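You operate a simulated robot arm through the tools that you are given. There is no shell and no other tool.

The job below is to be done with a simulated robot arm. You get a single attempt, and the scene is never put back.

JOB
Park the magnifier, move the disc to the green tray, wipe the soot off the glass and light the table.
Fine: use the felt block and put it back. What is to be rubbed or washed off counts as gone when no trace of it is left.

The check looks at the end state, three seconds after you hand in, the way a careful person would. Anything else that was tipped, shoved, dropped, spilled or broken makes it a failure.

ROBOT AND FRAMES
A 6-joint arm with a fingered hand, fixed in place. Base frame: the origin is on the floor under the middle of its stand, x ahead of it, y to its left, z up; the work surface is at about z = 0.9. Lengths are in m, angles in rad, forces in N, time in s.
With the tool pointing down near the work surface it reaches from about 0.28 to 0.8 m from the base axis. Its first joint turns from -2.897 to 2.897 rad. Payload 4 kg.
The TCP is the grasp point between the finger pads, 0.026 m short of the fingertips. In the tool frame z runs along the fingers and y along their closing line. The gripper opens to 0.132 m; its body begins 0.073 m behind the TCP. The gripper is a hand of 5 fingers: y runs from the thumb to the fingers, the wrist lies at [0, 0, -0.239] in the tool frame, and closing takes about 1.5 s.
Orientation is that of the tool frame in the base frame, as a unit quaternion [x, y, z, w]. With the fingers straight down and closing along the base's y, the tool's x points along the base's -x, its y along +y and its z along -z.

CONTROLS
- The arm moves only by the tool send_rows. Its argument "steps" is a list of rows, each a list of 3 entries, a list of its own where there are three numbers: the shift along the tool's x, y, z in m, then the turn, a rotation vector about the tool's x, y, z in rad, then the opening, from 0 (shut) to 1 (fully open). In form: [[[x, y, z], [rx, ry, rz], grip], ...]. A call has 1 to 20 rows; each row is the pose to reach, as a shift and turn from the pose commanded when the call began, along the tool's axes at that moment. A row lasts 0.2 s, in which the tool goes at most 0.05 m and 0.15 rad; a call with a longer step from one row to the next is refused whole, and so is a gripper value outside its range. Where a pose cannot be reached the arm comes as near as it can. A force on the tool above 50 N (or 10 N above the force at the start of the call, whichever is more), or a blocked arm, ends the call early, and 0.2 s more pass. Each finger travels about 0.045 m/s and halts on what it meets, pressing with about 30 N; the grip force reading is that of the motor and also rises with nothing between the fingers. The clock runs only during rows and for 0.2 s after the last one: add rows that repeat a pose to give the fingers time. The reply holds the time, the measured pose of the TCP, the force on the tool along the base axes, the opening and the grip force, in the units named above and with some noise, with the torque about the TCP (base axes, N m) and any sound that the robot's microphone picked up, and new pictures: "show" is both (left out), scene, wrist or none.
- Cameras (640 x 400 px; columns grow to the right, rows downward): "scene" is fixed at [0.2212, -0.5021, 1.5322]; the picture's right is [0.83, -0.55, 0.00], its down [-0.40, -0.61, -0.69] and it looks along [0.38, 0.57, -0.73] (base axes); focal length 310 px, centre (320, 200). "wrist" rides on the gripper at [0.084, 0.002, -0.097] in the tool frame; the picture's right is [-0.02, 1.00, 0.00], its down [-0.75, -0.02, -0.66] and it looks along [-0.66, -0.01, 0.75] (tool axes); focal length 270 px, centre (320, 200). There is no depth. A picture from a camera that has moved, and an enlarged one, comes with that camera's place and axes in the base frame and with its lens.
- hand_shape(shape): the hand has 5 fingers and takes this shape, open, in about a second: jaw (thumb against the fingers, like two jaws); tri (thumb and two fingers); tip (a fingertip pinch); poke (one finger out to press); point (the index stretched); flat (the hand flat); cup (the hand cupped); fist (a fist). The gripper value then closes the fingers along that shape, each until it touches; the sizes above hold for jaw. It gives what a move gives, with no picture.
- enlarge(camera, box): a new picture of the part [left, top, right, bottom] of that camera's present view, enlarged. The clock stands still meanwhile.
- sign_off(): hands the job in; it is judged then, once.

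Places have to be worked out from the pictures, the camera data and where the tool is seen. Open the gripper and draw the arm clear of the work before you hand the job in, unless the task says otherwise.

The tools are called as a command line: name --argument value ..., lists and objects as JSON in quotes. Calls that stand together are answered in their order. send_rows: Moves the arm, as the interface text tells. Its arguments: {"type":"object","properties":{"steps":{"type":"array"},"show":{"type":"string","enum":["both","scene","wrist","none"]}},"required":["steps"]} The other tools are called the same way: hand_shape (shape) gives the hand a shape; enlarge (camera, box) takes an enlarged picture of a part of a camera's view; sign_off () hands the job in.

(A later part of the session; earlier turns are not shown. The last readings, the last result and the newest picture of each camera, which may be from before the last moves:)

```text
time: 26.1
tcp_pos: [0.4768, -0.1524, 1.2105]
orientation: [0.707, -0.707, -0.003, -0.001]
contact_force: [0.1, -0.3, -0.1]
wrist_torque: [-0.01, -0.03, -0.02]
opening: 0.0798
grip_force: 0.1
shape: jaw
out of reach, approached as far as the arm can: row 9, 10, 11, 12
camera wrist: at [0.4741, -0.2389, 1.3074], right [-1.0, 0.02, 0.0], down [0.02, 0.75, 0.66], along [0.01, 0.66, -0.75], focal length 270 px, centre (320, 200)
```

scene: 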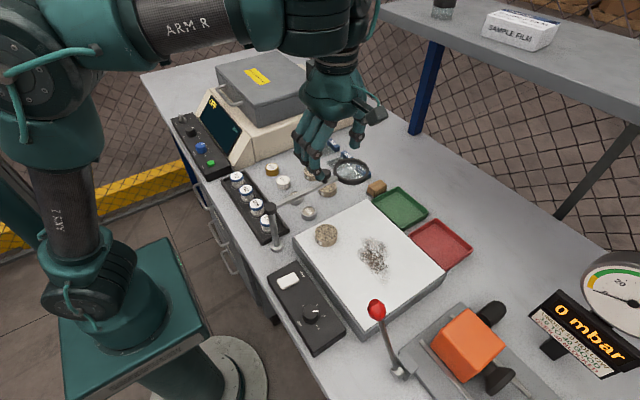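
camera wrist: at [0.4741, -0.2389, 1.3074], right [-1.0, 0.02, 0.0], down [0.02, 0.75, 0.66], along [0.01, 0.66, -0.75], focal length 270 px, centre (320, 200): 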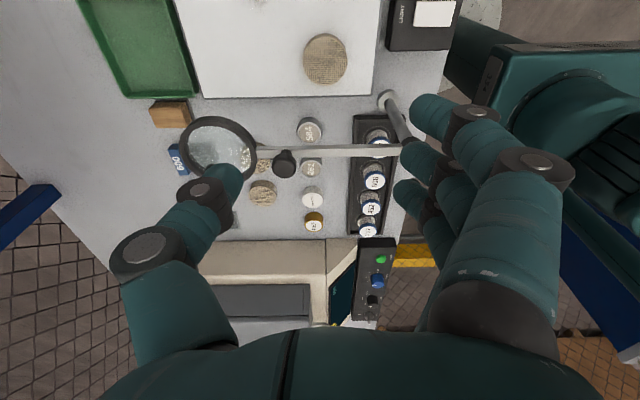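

The wrist view puts the disc top centre at (0.468, -0.154); the arm is about 1 cm short of the commanded pose up here. I descend part way to see whether it reaches at lower height.

send_rows --steps '[[[0, 0, 0.04], [0, 0, 0], 0.6], [[0, 0, 0.08], [0, 0, 0], 0.6], [[0, 0, 0.12], [0, 0, 0], 0.6], [[0, 0, 0.12], [0, 0, 0], 0.6]]'

```text
time: 27.1
tcp_pos: [0.5246, -0.1663, 1.1711]
orientation: [0.707, -0.707, -0.003, 0.0]
contact_force: [0.2, 0.1, -0.2]
wrist_torque: [0.0, -0.01, 0.01]
opening: 0.0797
grip_force: 0.1
shape: jaw
out of reach, approached as far as the arm can: row 1, 2, 3, 4
camera wrist: at [0.5229, -0.2519, 1.2689], right [-1.0, 0.02, 0.0], down [0.02, 0.75, 0.66], along [0.01, 0.66, -0.75], focal length 270 px, centre (320, 200)
```

scene: 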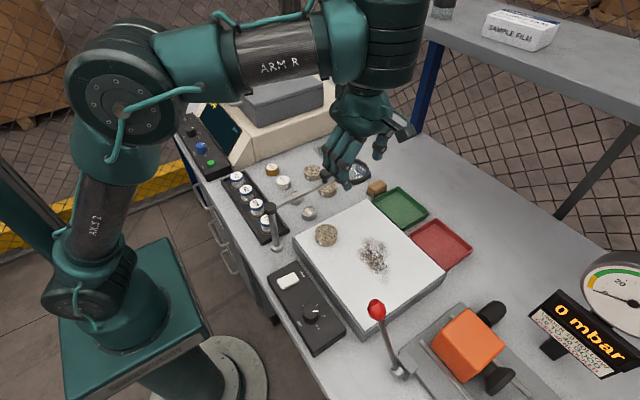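
wrist: 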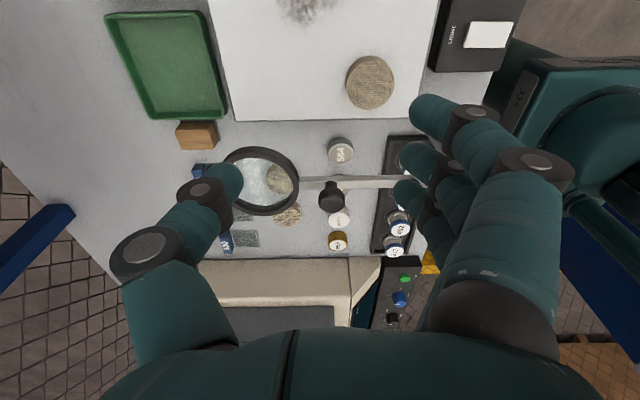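

The 90° turn is just past a joint limit at this bearing (the arm drifted off instead of going down). I turn back about 0.14 rad to yaw ~82° while rising, and read where I am.

send_rows --steps '[[[0, 0, -0.04], [0, 0, 0.05], 0.6], [[0, 0, -0.08], [0, 0, 0.1], 0.6], [[0, 0, -0.1], [0, 0, 0.14], 0.6], [[0, 0, -0.1], [0, 0, 0.14], 0.6]]'

```text
time: 28.1
tcp_pos: [0.5194, -0.1569, 1.2507]
orientation: [-0.654, 0.756, -0.016, -0.012]
contact_force: [0.0, -0.4, -0.6]
wrist_torque: [-0.01, 0.0, -0.01]
opening: 0.0796
grip_force: 0.1
shape: jaw
out of reach, approached as far as the arm can: row 2, 3, 4
camera wrist: at [0.5049, -0.2368, 1.3511], right [-0.99, 0.16, -0.01], down [0.12, 0.77, 0.63], along [0.11, 0.62, -0.78], focal length 270 px, centre (320, 200)
```

scene: 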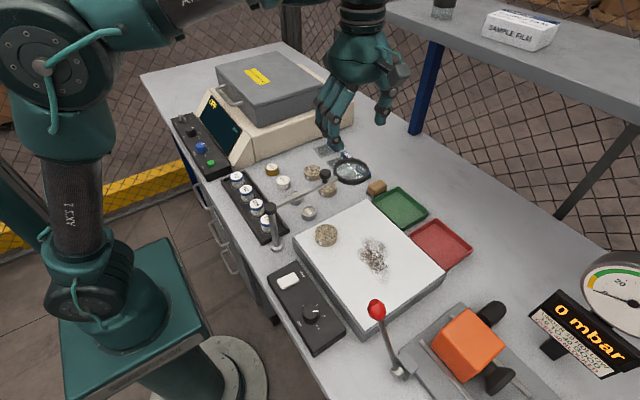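
wrist: 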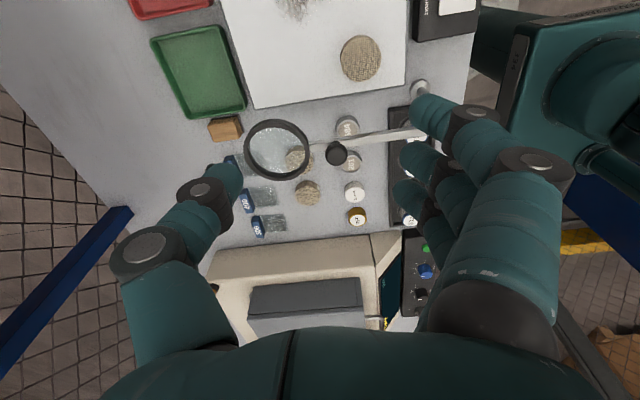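

The commanded pose follows the measured one, and there is a slight tilt left (yaw now ~82°). I take yaw back to about 75°, remove the tilt and come down a little toward the disc.

send_rows --steps '[[[0.001, 0.01, 0.015], [-0.003, -0.01, 0.03], 0.6], [[0.003, 0.02, 0.035], [-0.006, -0.02, 0.06], 0.6], [[0.0045, 0.03, 0.055], [-0.009, -0.03, 0.09], 0.6], [[0.0056, 0.0386, 0.07], [-0.011, -0.038, 0.117], 0.6], [[0.0056, 0.0386, 0.07], [-0.011, -0.038, 0.117], 0.6]]'

```text
time: 29.3
tcp_pos: [0.4813, -0.1555, 1.1798]
orientation: [-0.611, 0.791, 0.016, 0.01]
contact_force: [-0.4, 0.7, -0.1]
wrist_torque: [-0.01, -0.03, 0.0]
opening: 0.0797
grip_force: 0.1
shape: jaw
out of reach, approached as far as the arm can: row 1, 2
camera wrist: at [0.4581, -0.2409, 1.2728], right [-0.96, 0.27, 0.01], down [0.21, 0.7, 0.69], along [0.18, 0.66, -0.73], focal length 270 px, centre (320, 200)
```

scene: 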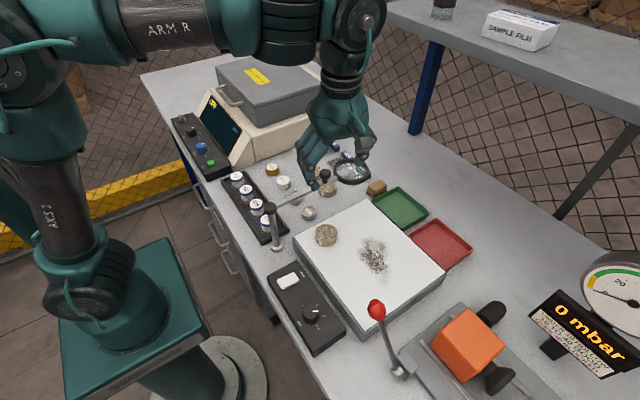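
wrist: 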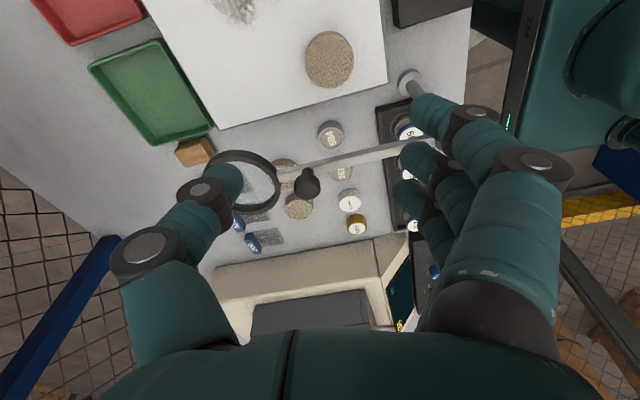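

The hand is near the disc at yaw 75°. I turn to yaw ~82° and lean the palm about 9° away from the parked magnifier arm, over the disc at z ≈ 1.12.

send_rows --steps '[[[0.0012, 0.003, 0.015], [0.003, -0.031, -0.029], 0.6], [[0.0024, 0.006, 0.03], [0.006, -0.062, -0.058], 0.6], [[0.0036, 0.009, 0.045], [0.009, -0.094, -0.087], 0.6], [[0.0049, 0.0125, 0.06], [0.013, -0.125, -0.116], 0.6], [[0.0049, 0.0125, 0.06], [0.013, -0.125, -0.116], 0.6]]'

```text
time: 30.5
tcp_pos: [0.4666, -0.1569, 1.119]
orientation: [-0.654, 0.752, 0.049, 0.065]
contact_force: [-0.3, 0.3, 0.1]
wrist_torque: [0.0, -0.04, 0.02]
opening: 0.0794
grip_force: 0.2
shape: jaw
camera wrist: at [0.4492, -0.2542, 1.2012], right [-0.99, 0.16, -0.01], down [0.1, 0.63, 0.77], along [0.13, 0.76, -0.64], focal length 270 px, centre (320, 200)
```

scene: 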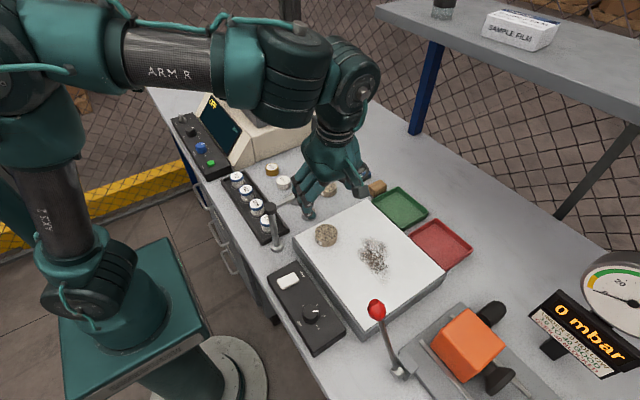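
wrist: 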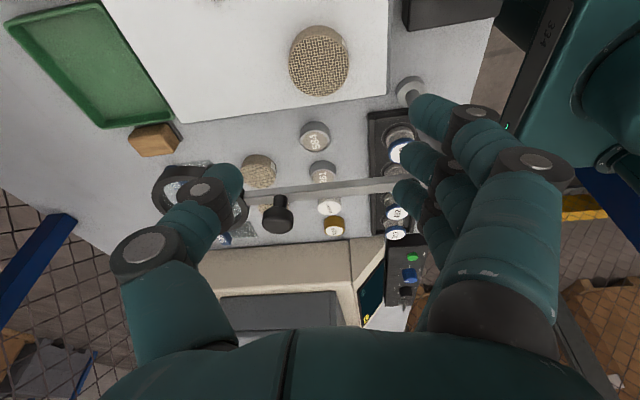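

The disc centre is confirmed at (0.468, -0.152). I reduce the lean to about 4.5° so the outer finger stays above the glass and lower to z ≈ 1.03, watching clearance to the magnifier arm.

send_rows --steps '[[[0.004, 0.0002, 0.03], [0, 0.03, 0], 0.6], [[0.008, 0.0003, 0.06], [0, 0.06, 0], 0.6], [[0.0112, 0.0004, 0.0883], [0, 0.08, 0], 0.6], [[0.0112, 0.0004, 0.0883], [0, 0.08, 0], 0.6]]'

enlarge --camera "scene" --box '[240, 130, 440, 255]'

```text
time: 31.5
tcp_pos: [0.5037, -0.1145, 1.0757]
orientation: [-0.642, 0.764, 0.044, 0.045]
contact_force: [-0.5, 0.2, 0.3]
wrist_torque: [0.0, -0.02, 0.0]
opening: 0.0796
grip_force: 0.1
shape: jaw
out of reach, approached as far as the arm can: row 1, 2, 3, 4
camera wrist: at [0.4858, -0.2094, 1.1608], right [-0.98, 0.19, 0.01], down [0.13, 0.65, 0.75], along [0.14, 0.74, -0.66], focal length 270 px, centre (320, 200)
```

scene: 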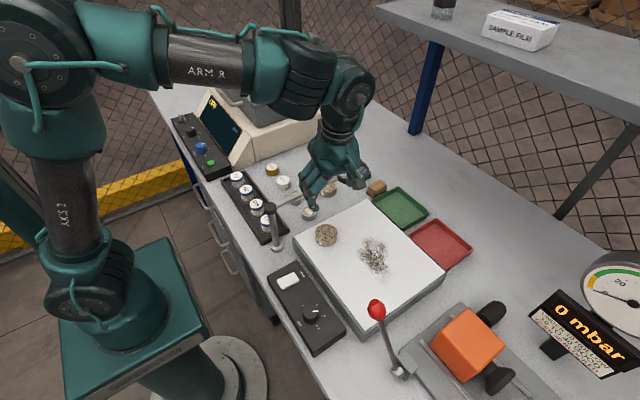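
wrist: 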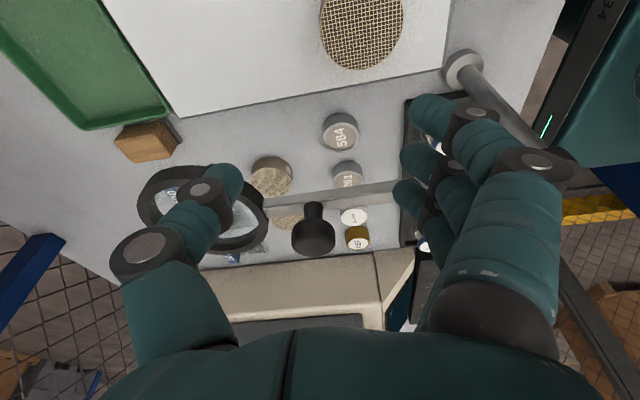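

```text
3.20 times, centred on (340, 192) of scene
camera zoom: at [0.2212, -0.5021, 1.5322], right [0.83, -0.55, 0.0], down [-0.4, -0.61, -0.69], along [0.38, 0.57, -0.73], focal length 992 px, centre (256, 224)
```

zoom: 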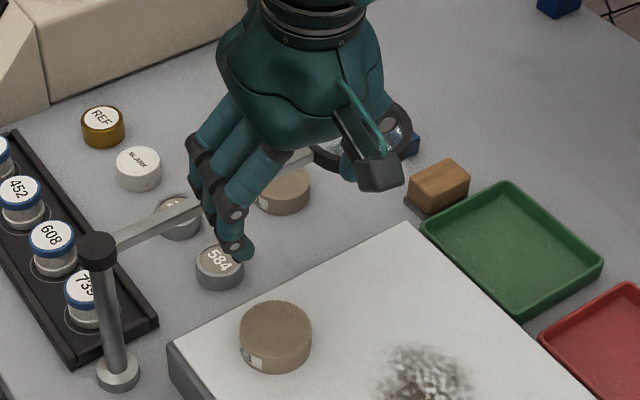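

The arm could not hold that pose and drifted toward the knob, so I stop this approach; no contact was felt. I back straight out along the tool axis first.

send_rows --steps '[[[0, 0, -0.02], [0, 0, 0], 0.6], [[0, 0, -0.05], [0, 0, 0], 0.6], [[0, 0, -0.08], [0, 0, 0], 0.6], [[0, 0, -0.1], [0, 0, 0], 0.6], [[0, 0, -0.1], [0, 0, 0], 0.6]]' --show "scene"

```text
time: 32.7
tcp_pos: [0.4996, -0.1291, 1.1745]
orientation: [-0.642, 0.764, 0.043, 0.047]
contact_force: [0.1, 0.2, -1.1]
wrist_torque: [0.04, 0.02, -0.03]
opening: 0.0797
grip_force: 0.1
shape: jaw
```

scene: 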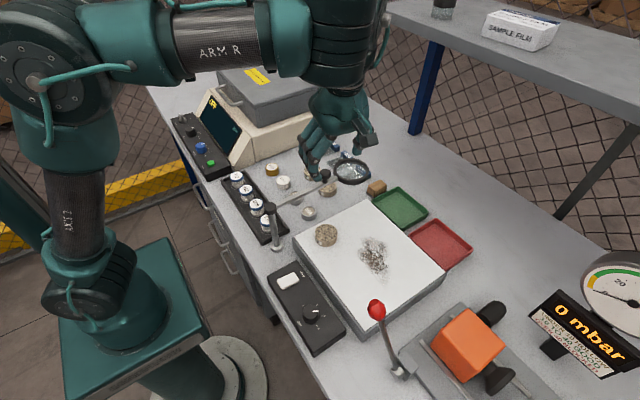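

The arm is back in a reachable pose. I now take yaw to 70° keeping about 7° of lean, and come down above the disc to z ≈ 1.05, on the line that meets the disc rim.

send_rows --steps '[[[0.0112, 0.0058, 0.012], [0.0044, 0, 0.0347], 0.6], [[0.0224, 0.0115, 0.035], [0.0089, 0, 0.0694], 0.6], [[0.0337, 0.0173, 0.06], [0.0133, -0.0006, 0.1042], 0.6], [[0.0449, 0.023, 0.09], [0.0178, -0.0008, 0.1389], 0.6], [[0.0561, 0.0288, 0.1185], [0.0222, -0.001, 0.1736], 0.6], [[0.0561, 0.0288, 0.1185], [0.0222, -0.001, 0.1736], 0.6]]'

```text
time: 34.1
tcp_pos: [0.4656, -0.1638, 1.0526]
orientation: [-0.573, 0.817, 0.04, 0.05]
contact_force: [0.8, 0.9, 0.1]
wrist_torque: [-0.02, -0.02, 0.0]
opening: 0.0796
grip_force: 0.1
shape: jaw
camera wrist: at [0.4312, -0.2543, 1.1363], right [-0.93, 0.36, 0.01], down [0.25, 0.61, 0.75], along [0.26, 0.7, -0.66], focal length 270 px, centre (320, 200)
```

scene: 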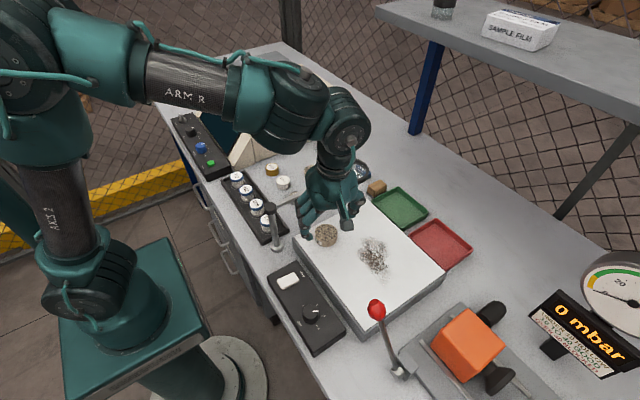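
wrist: 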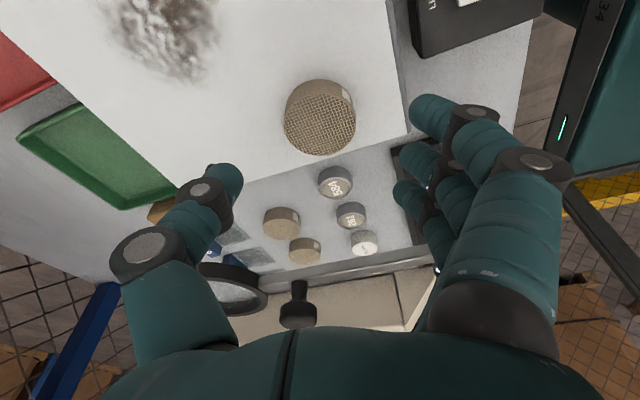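

The pose is reached and the disc lies right on the tool axis, centre (0.468, -0.151). I descend along the tool axis in small steps until the fingertips are a few millimetres above the glass.

send_rows --steps '[[[0, 0.0003, 0.02], [0, 0, 0], 0.6], [[0, 0.0006, 0.04], [0, 0, 0], 0.6], [[0, 0.001, 0.058], [0, 0, 0], 0.6], [[0, 0.0013, 0.07], [0, 0, 0], 0.6], [[0, 0.0013, 0.079], [0, 0, 0], 0.6], [[0, 0.0013, 0.079], [0, 0, 0], 0.6]]'

enlarge --camera "scene" --box '[240, 150, 440, 275]'

```text
time: 35.5
tcp_pos: [0.4793, -0.1365, 0.9789]
orientation: [-0.57, 0.819, 0.042, 0.052]
contact_force: [2.5, 2.3, 17.1]
wrist_torque: [-0.18, 0.93, -0.12]
opening: 0.0791
grip_force: 0.0
shape: jaw
out of reach, approached as far as the arm can: row 1, 2, 3, 4, 5, 6
camera wrist: at [0.444, -0.227, 1.0646], right [-0.93, 0.37, 0.01], down [0.25, 0.61, 0.75], along [0.27, 0.7, -0.66], focal length 270 px, centre (320, 200)
```

scene: 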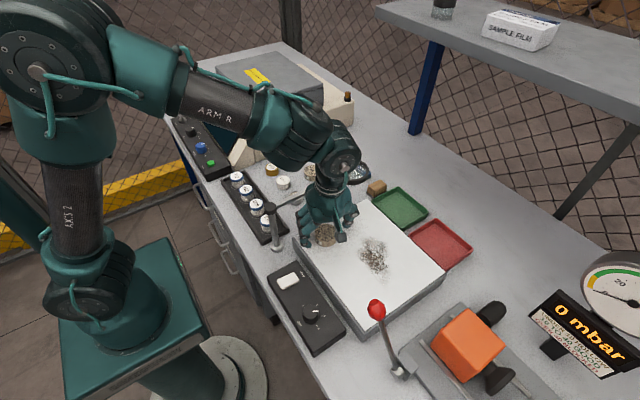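
wrist: 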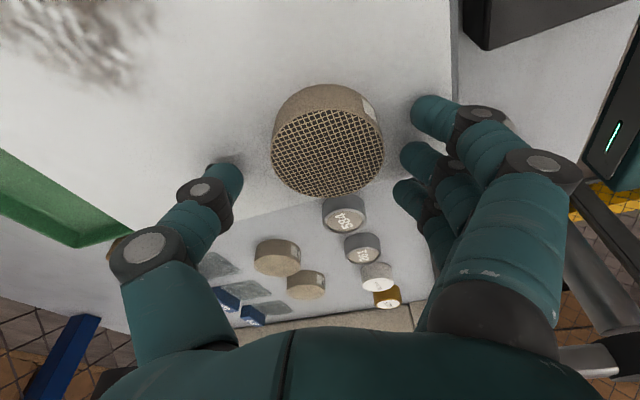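

```text
3.20 times, centred on (340, 212) of scene
camera zoom: at [0.2212, -0.5021, 1.5322], right [0.83, -0.55, 0.0], down [-0.4, -0.61, -0.69], along [0.38, 0.57, -0.73], focal length 992 px, centre (256, 160)
```

zoom: 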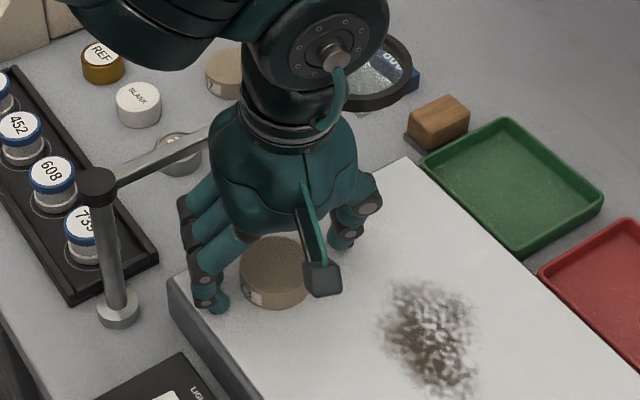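

Contact of about 17 N upward on the base-side fingertips at z 0.979 tells me the glass is nearer z ≈ 0.947, and this yaw is still at a joint limit (the hand drifted 2 cm). I retreat upward and will instead use yaw -90°, which has plenty of joint range.

send_rows --steps '[[[0, 0, -0.02], [0, 0, 0], 0.6], [[0, 0, -0.05], [0, 0, 0], 0.6], [[0, 0, -0.09], [0, 0, 0], 0.6], [[0, 0, -0.13], [0, 0, 0], 0.6], [[0, 0, -0.17], [0, 0, 0], 0.6], [[0, 0, -0.2], [0, 0, 0], 0.6], [[0, 0, -0.2], [0, 0, 0], 0.6]]'

```text
time: 37.1
tcp_pos: [0.4725, -0.1617, 1.1779]
orientation: [-0.573, 0.817, 0.04, 0.049]
contact_force: [0.2, -0.5, -0.8]
wrist_torque: [-0.02, 0.01, -0.01]
opening: 0.0795
grip_force: 0.1
shape: jaw
camera wrist: at [0.4382, -0.252, 1.263], right [-0.93, 0.36, 0.01], down [0.24, 0.62, 0.75], along [0.26, 0.7, -0.66], focal length 270 px, centre (320, 200)
```

scene: 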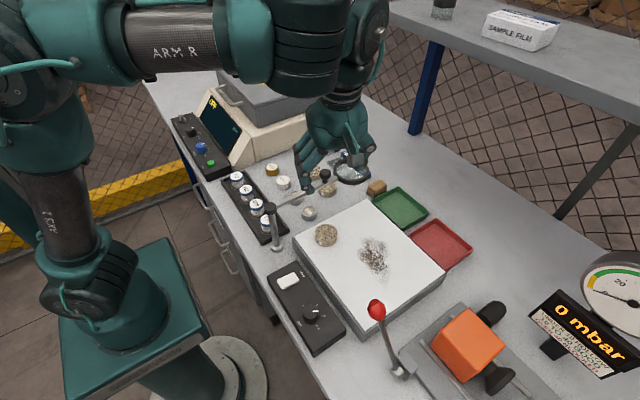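
wrist: 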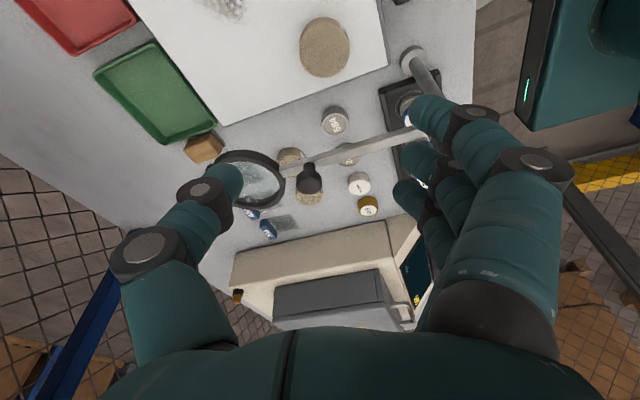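

The disc has not moved. I first take out the lean, then spin the hand about the vertical from +70° to -90° here at safe height.

send_rows --steps '[[[0, 0, -0.005], [0.005, 0.063, 0.0008], 0.6], [[0, 0, -0.01], [0.0094, 0.126, 0.0016], 0.6], [[0, 0, -0.01], [0.0094, 0.126, 0.0016], 0.6]]' --show "none"

send_rows --steps '[[[0, 0, 0], [0, 0, 0.147], 0.6], [[0, 0, 0], [0, 0, 0.294], 0.6], [[0, 0, 0], [0, 0, 0.441], 0.6], [[0, 0, 0], [0, 0, 0.588], 0.6], [[0, 0, 0], [0, 0, 0.735], 0.6], [[0, 0, 0], [0, 0, 0.882], 0.6], [[0, 0, 0], [0, 0, 1.029], 0.6], [[0, 0, 0], [0, 0, 1.176], 0.6], [[0, 0, 0], [0, 0, 1.323], 0.6], [[0, 0, 0], [0, 0, 1.47], 0.6], [[0, 0, 0], [0, 0, 1.617], 0.6], [[0, 0, 0], [0, 0, 1.764], 0.6], [[0, 0, 0], [0, 0, 1.911], 0.6], [[0, 0, 0], [0, 0, 2.058], 0.6], [[0, 0, 0], [0, 0, 2.205], 0.6], [[0, 0, 0], [0, 0, 2.352], 0.6], [[0, 0, 0], [0, 0, 2.499], 0.6], [[0, 0, 0], [0, 0, 2.646], 0.6], [[0, 0, 0], [0, 0, 2.793], 0.6], [[0, 0, 0], [0, 0, 2.793], 0.6]]'

```text
time: 37.9
tcp_pos: [0.474, -0.1603, 1.1879]
orientation: [-0.575, 0.818, 0.008, 0.012]
contact_force: [-0.4, 0.1, -0.2]
wrist_torque: [0.0, 0.0, -0.02]
opening: 0.0797
grip_force: 0.0
shape: jaw
```

```text
time: 42.1
tcp_pos: [0.4714, -0.1637, 1.1888]
orientation: [0.707, 0.707, 0.002, 0.0]
contact_force: [0.2, 1.0, 0.4]
wrist_torque: [0.01, 0.0, 0.0]
opening: 0.0796
grip_force: 0.0
shape: jaw
camera wrist: at [0.4726, -0.0797, 1.2854], right [1.0, -0.02, 0.0], down [-0.02, -0.75, 0.66], along [-0.01, -0.66, -0.75], focal length 270 px, centre (320, 200)
```

scene: 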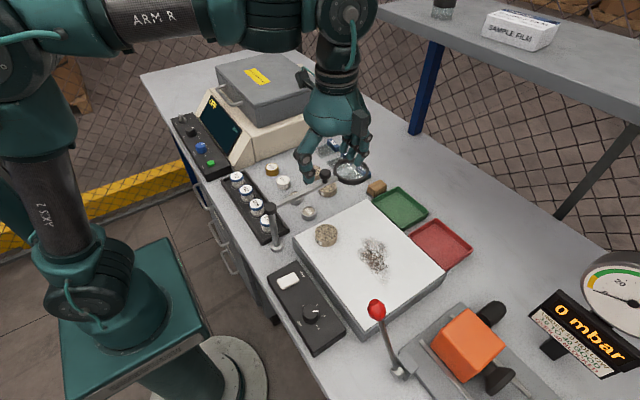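
wrist: 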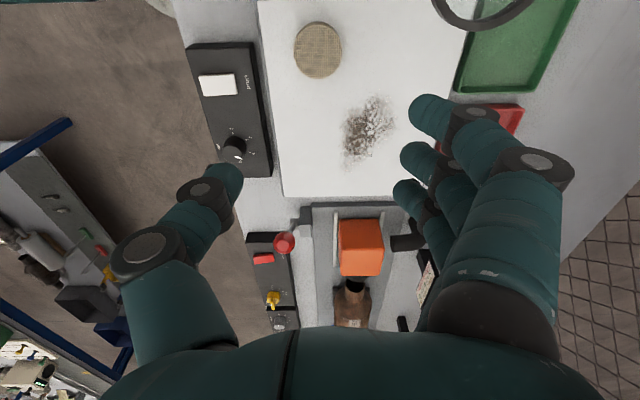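

At yaw -90° everything is reachable, and the disc shows at (0.469, -0.150). I lean the palm about 6° away from the magnifier arm and lower to z ≈ 1.06 above the disc.

send_rows --steps '[[[0.0004, -0.0008, 0.03], [0, 0.025, 0], 0.6], [[0.0008, -0.0017, 0.06], [0, 0.05, 0], 0.6], [[0.0012, -0.0026, 0.095], [0, 0.075, 0], 0.6], [[0.0015, -0.0034, 0.1288], [0, 0.1, 0], 0.6], [[0.0015, -0.0034, 0.1288], [0, 0.1, 0], 0.6]]'

enlarge --camera "scene" --box '[240, 150, 440, 275]'

```text
time: 43.3
tcp_pos: [0.4697, -0.1631, 1.0594]
orientation: [0.706, 0.707, 0.037, -0.035]
contact_force: [0.1, -0.5, -0.6]
wrist_torque: [0.0, 0.02, 0.03]
opening: 0.0796
grip_force: 0.1
shape: jaw
camera wrist: at [0.4696, -0.0882, 1.1643], right [1.0, -0.02, 0.0], down [-0.02, -0.82, 0.58], along [-0.01, -0.58, -0.82], focal length 270 px, centre (320, 200)
```

scene: 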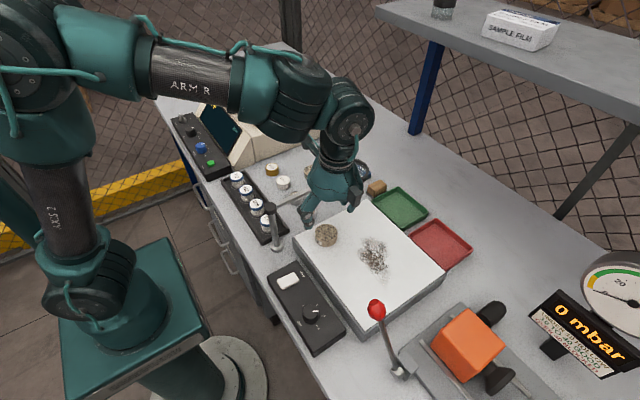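
wrist: 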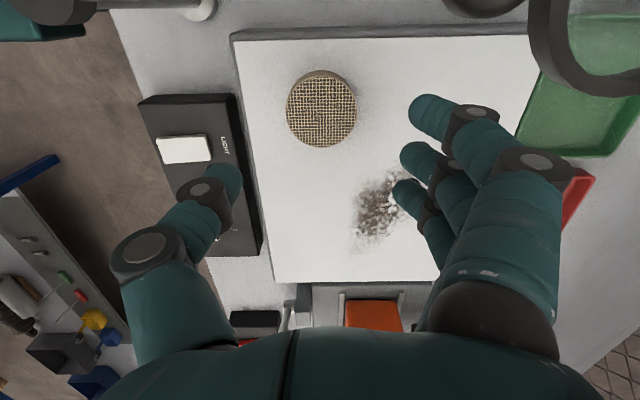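

```text
3.20 times, centred on (340, 212) of scene
camera zoom: at [0.2212, -0.5021, 1.5322], right [0.83, -0.55, 0.0], down [-0.4, -0.61, -0.69], along [0.38, 0.57, -0.73], focal length 992 px, centre (256, 160)
```

zoom: 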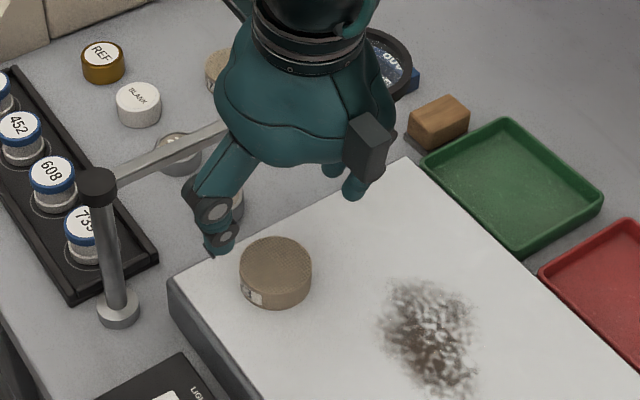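

The disc centre reads (0.4695, -0.1505), right under the hand with the magnifier arm clear. I descend along the tool axis to fingertips about 6 mm above the glass.

send_rows --steps '[[[0.001, 0, 0.02], [0, 0, 0], 0.6], [[0.002, 0, 0.04], [0, 0, 0], 0.6], [[0.002, 0, 0.058], [0, 0, 0], 0.6], [[0.002, 0, 0.07], [0, 0, 0], 0.6], [[0.002, 0, 0.078], [0, 0, 0], 0.6], [[0.002, 0, 0.078], [0, 0, 0], 0.6]]'

enlarge --camera "scene" --box '[240, 150, 440, 275]'

```text
time: 44.7
tcp_pos: [0.4685, -0.1536, 0.9827]
orientation: [0.706, 0.707, 0.037, -0.034]
contact_force: [-0.5, -0.1, -0.2]
wrist_torque: [-0.01, -0.02, 0.04]
opening: 0.0796
grip_force: 0.1
shape: jaw
camera wrist: at [0.4693, -0.0785, 1.0876], right [1.0, -0.02, 0.0], down [-0.02, -0.82, 0.58], along [-0.01, -0.58, -0.82], focal length 270 px, centre (320, 200)
```

scene: 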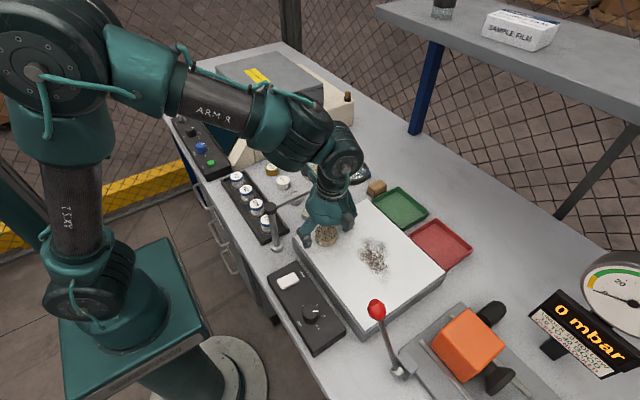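
wrist: 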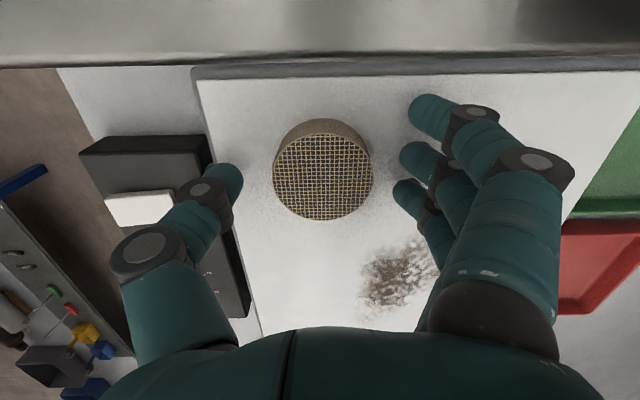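

```text
3.20 times, centred on (340, 212) of scene
camera zoom: at [0.2212, -0.5021, 1.5322], right [0.83, -0.55, 0.0], down [-0.4, -0.61, -0.69], along [0.38, 0.57, -0.73], focal length 992 px, centre (256, 160)
```

zoom: 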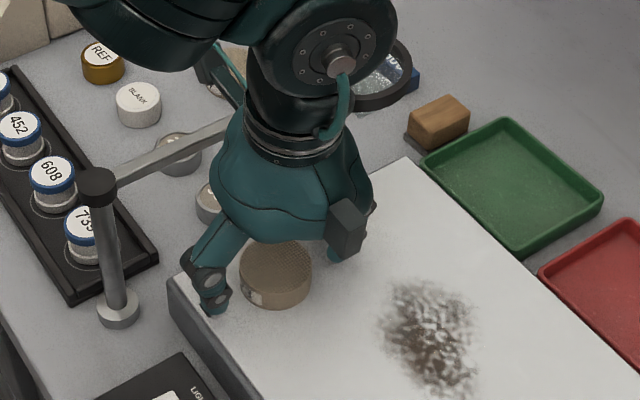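

No contact, and the disc sits between thumb and fingers. I lower 3 mm more, nudge 2 mm toward +y and close onto the disc with the opening limited so the outer fingers do not cross over.

send_rows --steps '[[[0.002, 0.001, 0.003], [0, 0, 0], 0.6], [[0.002, 0.001, 0.003], [0, 0, 0], 0.5], [[0.002, 0.001, 0.003], [0, 0, 0], 0.42], [[0.002, 0.001, 0.003], [0, 0, 0], 0.36], [[0.002, 0.001, 0.003], [0, 0, 0], 0.33], [[0.002, 0.001, 0.003], [0, 0, 0], 0.33], [[0.002, 0.001, 0.003], [0, 0, 0], 0.33]]'

```text
time: 46.3
tcp_pos: [0.4706, -0.149, 0.9796]
orientation: [0.706, 0.706, 0.037, -0.034]
contact_force: [1.3, -0.1, 5.0]
wrist_torque: [-0.16, -0.19, 0.06]
opening: 0.0379
grip_force: 13.4
shape: jaw
camera wrist: at [0.4702, -0.076, 1.0848], right [1.0, -0.02, 0.0], down [-0.02, -0.82, 0.58], along [-0.01, -0.58, -0.82], focal length 270 px, centre (320, 200)
```

scene: 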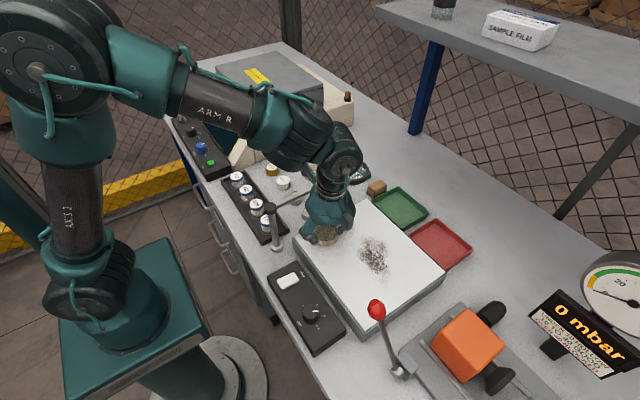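
wrist: 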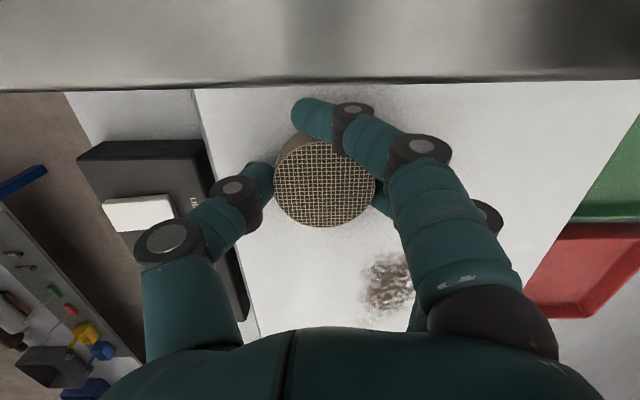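

Thumb and middle fingers have met the disc (grip 13 N). I tighten slightly and lift along the tool axis a few centimetres, checking that the disc comes along.

send_rows --steps '[[[0, 0, 0], [0, 0, 0], 0.28], [[0, 0, 0], [0, 0, 0], 0.26], [[0, 0, -0.004], [0, 0, 0], 0.26], [[0, 0, -0.015], [0, 0, 0], 0.26], [[0, 0, -0.035], [0, 0, 0], 0.26], [[0, 0, -0.06], [0, 0, 0], 0.26], [[0, 0, -0.06], [0, 0, 0], 0.26]]'

enlarge --camera "scene" --box '[240, 150, 440, 275]'

```text
time: 47.9
tcp_pos: [0.4696, -0.156, 1.0394]
orientation: [0.706, 0.706, 0.036, -0.035]
contact_force: [-0.7, 0.6, -0.9]
wrist_torque: [-0.01, 0.03, 0.02]
opening: 0.0315
grip_force: 29.5
shape: jaw
camera wrist: at [0.4707, -0.0815, 1.1446], right [1.0, -0.02, 0.0], down [-0.02, -0.82, 0.58], along [-0.01, -0.58, -0.82], focal length 270 px, centre (320, 200)
```

scene: 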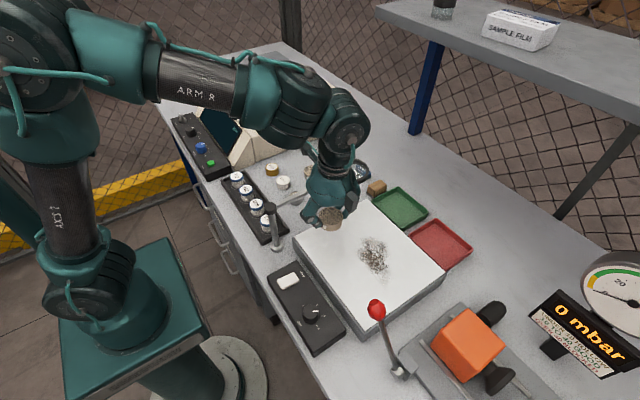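
wrist: 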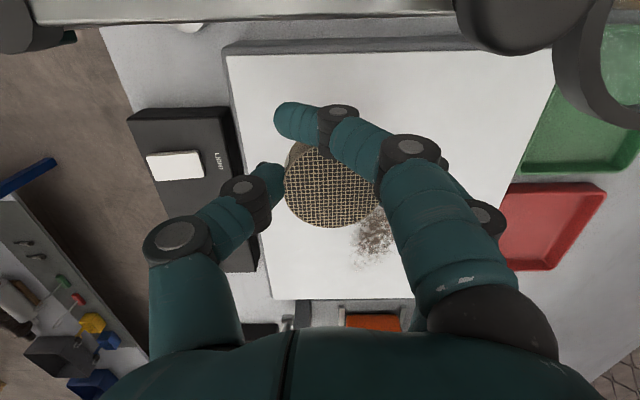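

```text
3.20 times, centred on (340, 212) of scene
camera zoom: at [0.2212, -0.5021, 1.5322], right [0.83, -0.55, 0.0], down [-0.4, -0.61, -0.69], along [0.38, 0.57, -0.73], focal length 992 px, centre (256, 160)
```

zoom: 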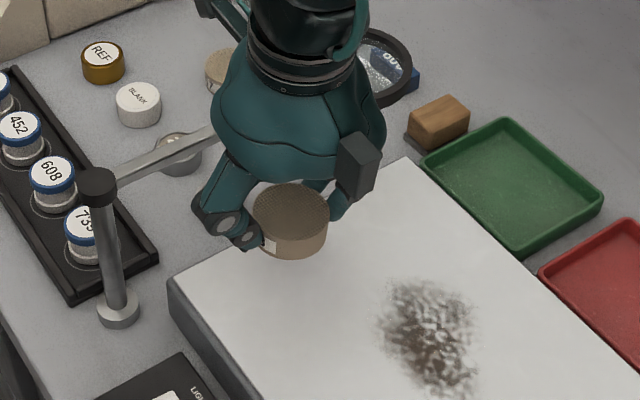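

The disc is held level, its underside below the fingertips. I lift it to z ≈ 1.16, above the parked lens, and carry it along +x to above the green tray.

send_rows --steps '[[[0, 0, -0.03], [0, 0, 0], 0.26], [[-0.001, 0, -0.06], [0, 0, 0], 0.26], [[-0.002, 0, -0.09], [0, 0, 0], 0.26], [[-0.002, 0, -0.12], [0, 0, 0], 0.26], [[-0.002, 0.035, -0.12], [0, 0, 0], 0.26], [[-0.002, 0.07, -0.12], [0, 0, 0], 0.26], [[-0.002, 0.105, -0.12], [0, 0, 0], 0.26], [[-0.002, 0.14, -0.12], [0, 0, 0], 0.26], [[-0.002, 0.175, -0.12], [0, 0, 0], 0.26], [[-0.002, 0.205, -0.12], [0, 0, 0], 0.26], [[-0.002, 0.2304, -0.12], [0, 0, 0], 0.26], [[-0.002, 0.2304, -0.12], [0, 0, 0], 0.26]]'

```text
time: 50.5
tcp_pos: [0.6915, -0.1683, 1.1592]
orientation: [0.706, 0.706, 0.037, -0.035]
contact_force: [-0.5, 0.1, -0.6]
wrist_torque: [0.0, -0.02, -0.01]
opening: 0.0311
grip_force: 30.1
shape: jaw
out of reach, approached as far as the arm can: row 6, 7, 8, 11, 12
camera wrist: at [0.6922, -0.095, 1.2634], right [1.0, -0.02, 0.0], down [-0.02, -0.82, 0.58], along [-0.01, -0.58, -0.82], focal length 270 px, centre (320, 200)
```

scene: 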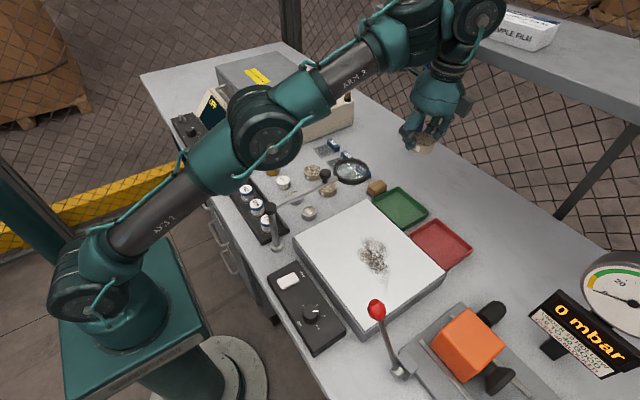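
wrist: 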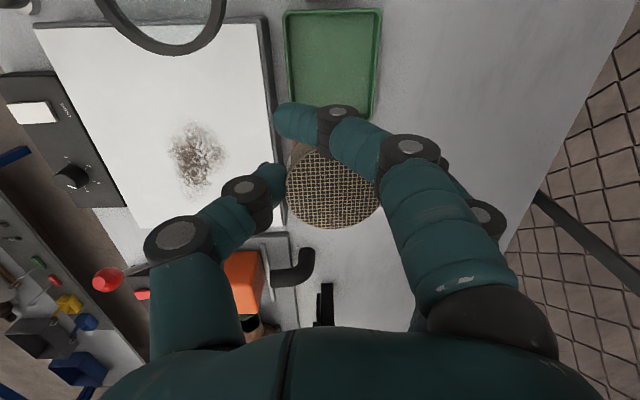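

The tray rim spans about x 0.656–0.757, y -0.097 – -0.216, centre (0.7065, -0.157), and the disc hangs about 4 mm toward +x of the TCP with its bottom 32 mm below it. I lower to z = 1.0 above the tray centre and check alignment.

send_rows --steps '[[[-0.0005, 0.002, 0.03], [0, 0, 0], 0.26], [[-0.001, 0.004, 0.06], [0, 0, 0], 0.26], [[-0.0018, 0.006, 0.1], [0, 0, 0], 0.26], [[-0.0024, 0.008, 0.13], [0, 0, 0], 0.26], [[-0.0028, 0.0103, 0.1595], [0, 0, 0], 0.26], [[-0.0028, 0.0103, 0.1595], [0, 0, 0], 0.26]]'

enlarge --camera "scene" --box '[340, 130, 460, 205]'

enlarge --camera "wrist" --box '[220, 20, 460, 270]'

```text
time: 51.9
tcp_pos: [0.7035, -0.1555, 0.9989]
orientation: [0.705, 0.707, 0.037, -0.035]
contact_force: [0.9, 0.0, -0.5]
wrist_torque: [-0.04, 0.0, -0.02]
opening: 0.0311
grip_force: 29.5
shape: jaw
camera wrist: at [0.7048, -0.0817, 1.103], right [1.0, -0.02, 0.0], down [-0.02, -0.82, 0.58], along [-0.01, -0.58, -0.82], focal length 270 px, centre (320, 200)
```

scene: 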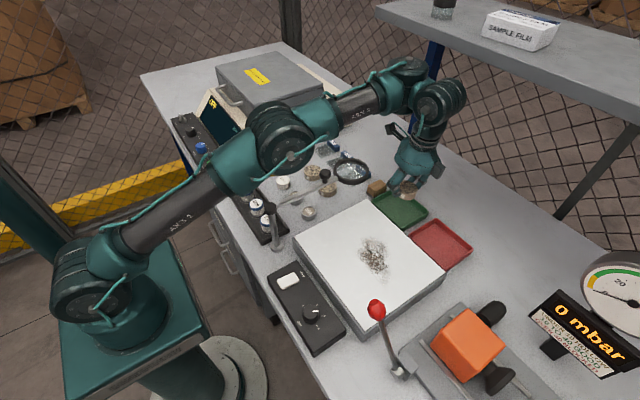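
wrist: 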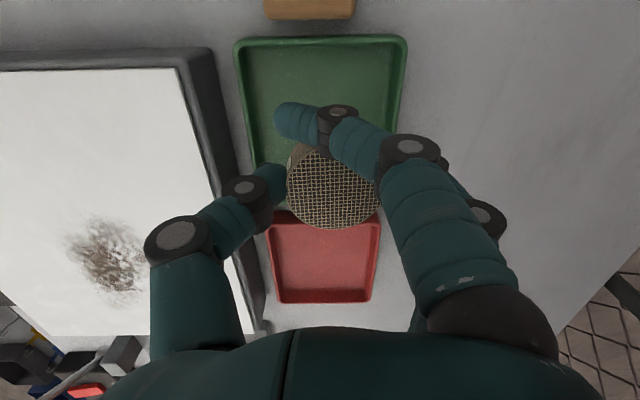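

```text
5.33 times, centred on (400, 168) of scene
camera zoom: at [0.2212, -0.5021, 1.5322], right [0.83, -0.55, 0.0], down [-0.4, -0.61, -0.69], along [0.38, 0.57, -0.73], focal length 1654 px, centre (-107, 373)
```

zoom: 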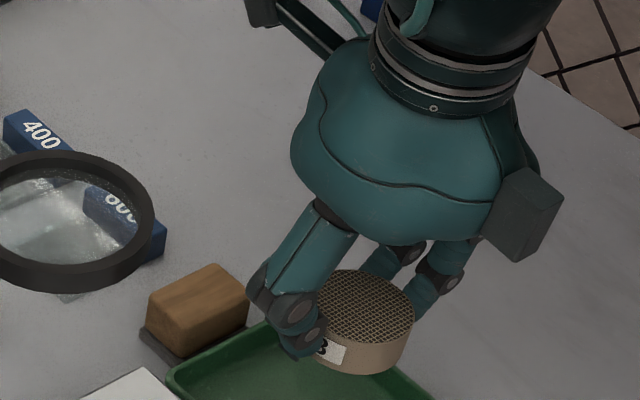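

```text
1.60 times, centred on (340, 145) of wrist
camera zoom: at [0.7048, -0.0817, 1.103], right [1.0, -0.02, 0.0], down [-0.02, -0.82, 0.58], along [-0.01, -0.58, -0.82], focal length 432 px, centre (288, 288)
```

zoom: 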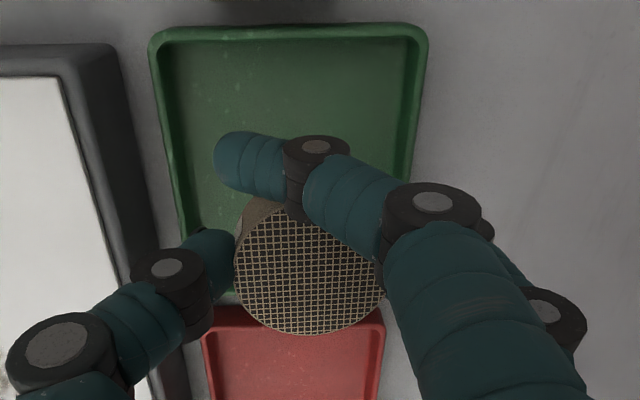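

The disc centre is at about x 0.709 and the tray centre at 0.705. I shift 4 mm back toward the base and lower until the disc is just above the tray floor.

send_rows --steps '[[[-0.0015, -0.002, 0.015], [0, 0, 0], 0.26], [[-0.003, -0.004, 0.03], [0, 0, 0], 0.26], [[-0.0045, -0.004, 0.045], [0, 0, 0], 0.26], [[-0.0057, -0.004, 0.0565], [0, 0, 0], 0.26], [[-0.0057, -0.004, 0.0565], [0, 0, 0], 0.26]]'

enlarge --camera "scene" --box '[350, 150, 450, 235]'

enlarge --camera "wrist" --box '[200, 20, 460, 270]'

```text
time: 53.1
tcp_pos: [0.7108, -0.1596, 0.9468]
orientation: [0.707, 0.706, 0.036, -0.035]
contact_force: [0.2, -0.5, 1.4]
wrist_torque: [-0.04, -0.02, 0.03]
opening: 0.0308
grip_force: 30.8
shape: jaw
out of reach, approached as far as the arm can: row 2, 3, 4, 5
camera wrist: at [0.7124, -0.0848, 1.0522], right [1.0, -0.02, 0.0], down [-0.01, -0.82, 0.58], along [-0.01, -0.58, -0.82], focal length 270 px, centre (320, 200)
```

scene: 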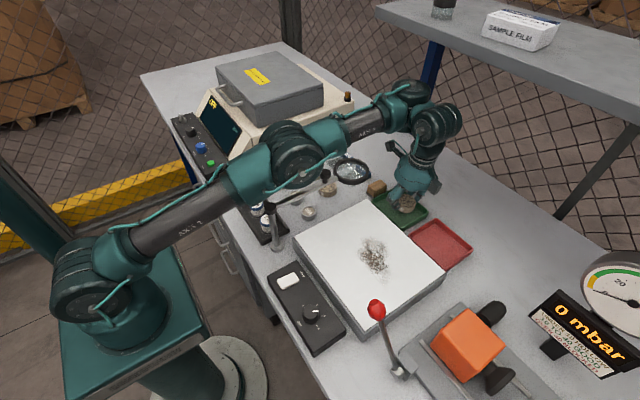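
wrist: 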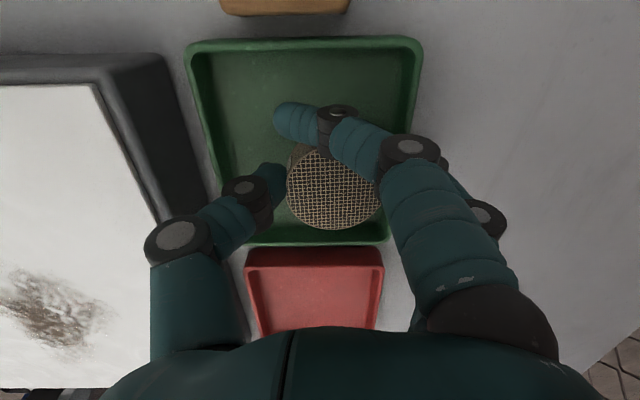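

```text
4.71 times, centred on (400, 192) of scene
camera zoom: at [0.2212, -0.5021, 1.5322], right [0.83, -0.55, 0.0], down [-0.4, -0.61, -0.69], along [0.38, 0.57, -0.73], focal length 1460 px, centre (-56, 235)
```

zoom: 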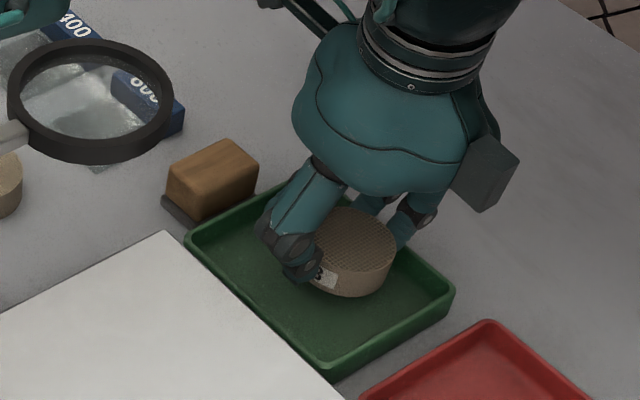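

```text
1.60 times, centred on (330, 145) of wrist
camera zoom: at [0.7124, -0.0848, 1.0522], right [1.0, -0.02, 0.0], down [-0.01, -0.82, 0.58], along [-0.01, -0.58, -0.82], focal length 432 px, centre (304, 288)
```

zoom: 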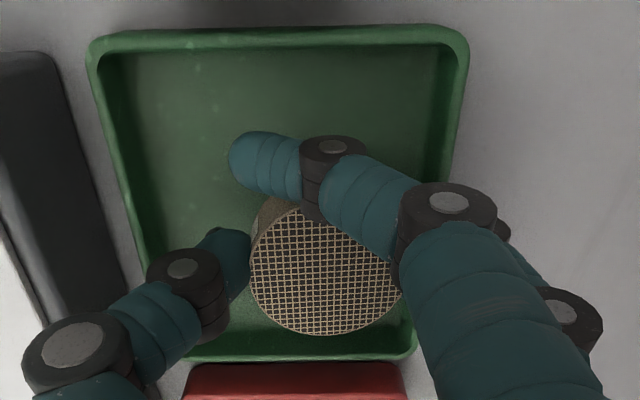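

The arm again drifted 1 cm outward at this height; the disc is inside the tray walls but still about 1 cm above the floor, with no contact. I back up 3 cm and take out the lean to get an easier arm posture.

send_rows --steps '[[[0.002, -0.002, -0.01], [0, 0, 0], 0.26], [[0.004, -0.004, -0.02], [0, -0.03, 0], 0.26], [[0.005, -0.006, -0.0295], [0, -0.06, 0], 0.26], [[0.006, -0.008, -0.0295], [0, -0.1, 0], 0.26], [[0.006, -0.008, -0.0295], [0, -0.1, 0], 0.26]]'

```text
time: 54.3
tcp_pos: [0.7047, -0.1576, 0.9789]
orientation: [0.707, 0.707, -0.001, -0.001]
contact_force: [0.1, -0.3, -0.6]
wrist_torque: [0.01, 0.03, 0.04]
opening: 0.0307
grip_force: 29.9
shape: jaw
camera wrist: at [0.7052, -0.0728, 1.0751], right [1.0, -0.02, 0.0], down [-0.01, -0.75, 0.66], along [-0.01, -0.66, -0.75], focal length 270 px, centre (320, 200)
```

scene: 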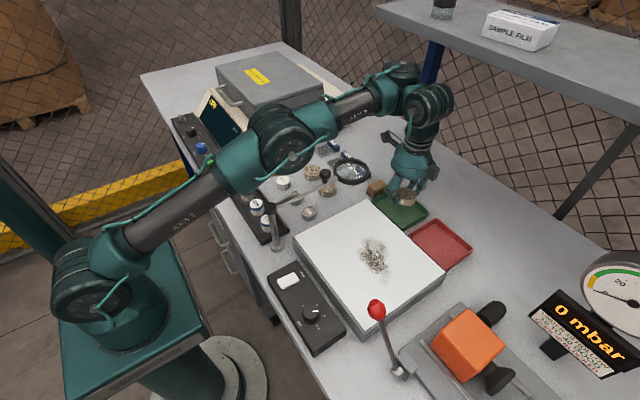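
wrist: 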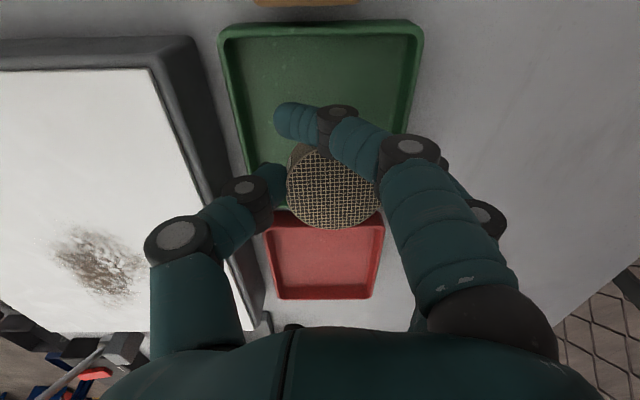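

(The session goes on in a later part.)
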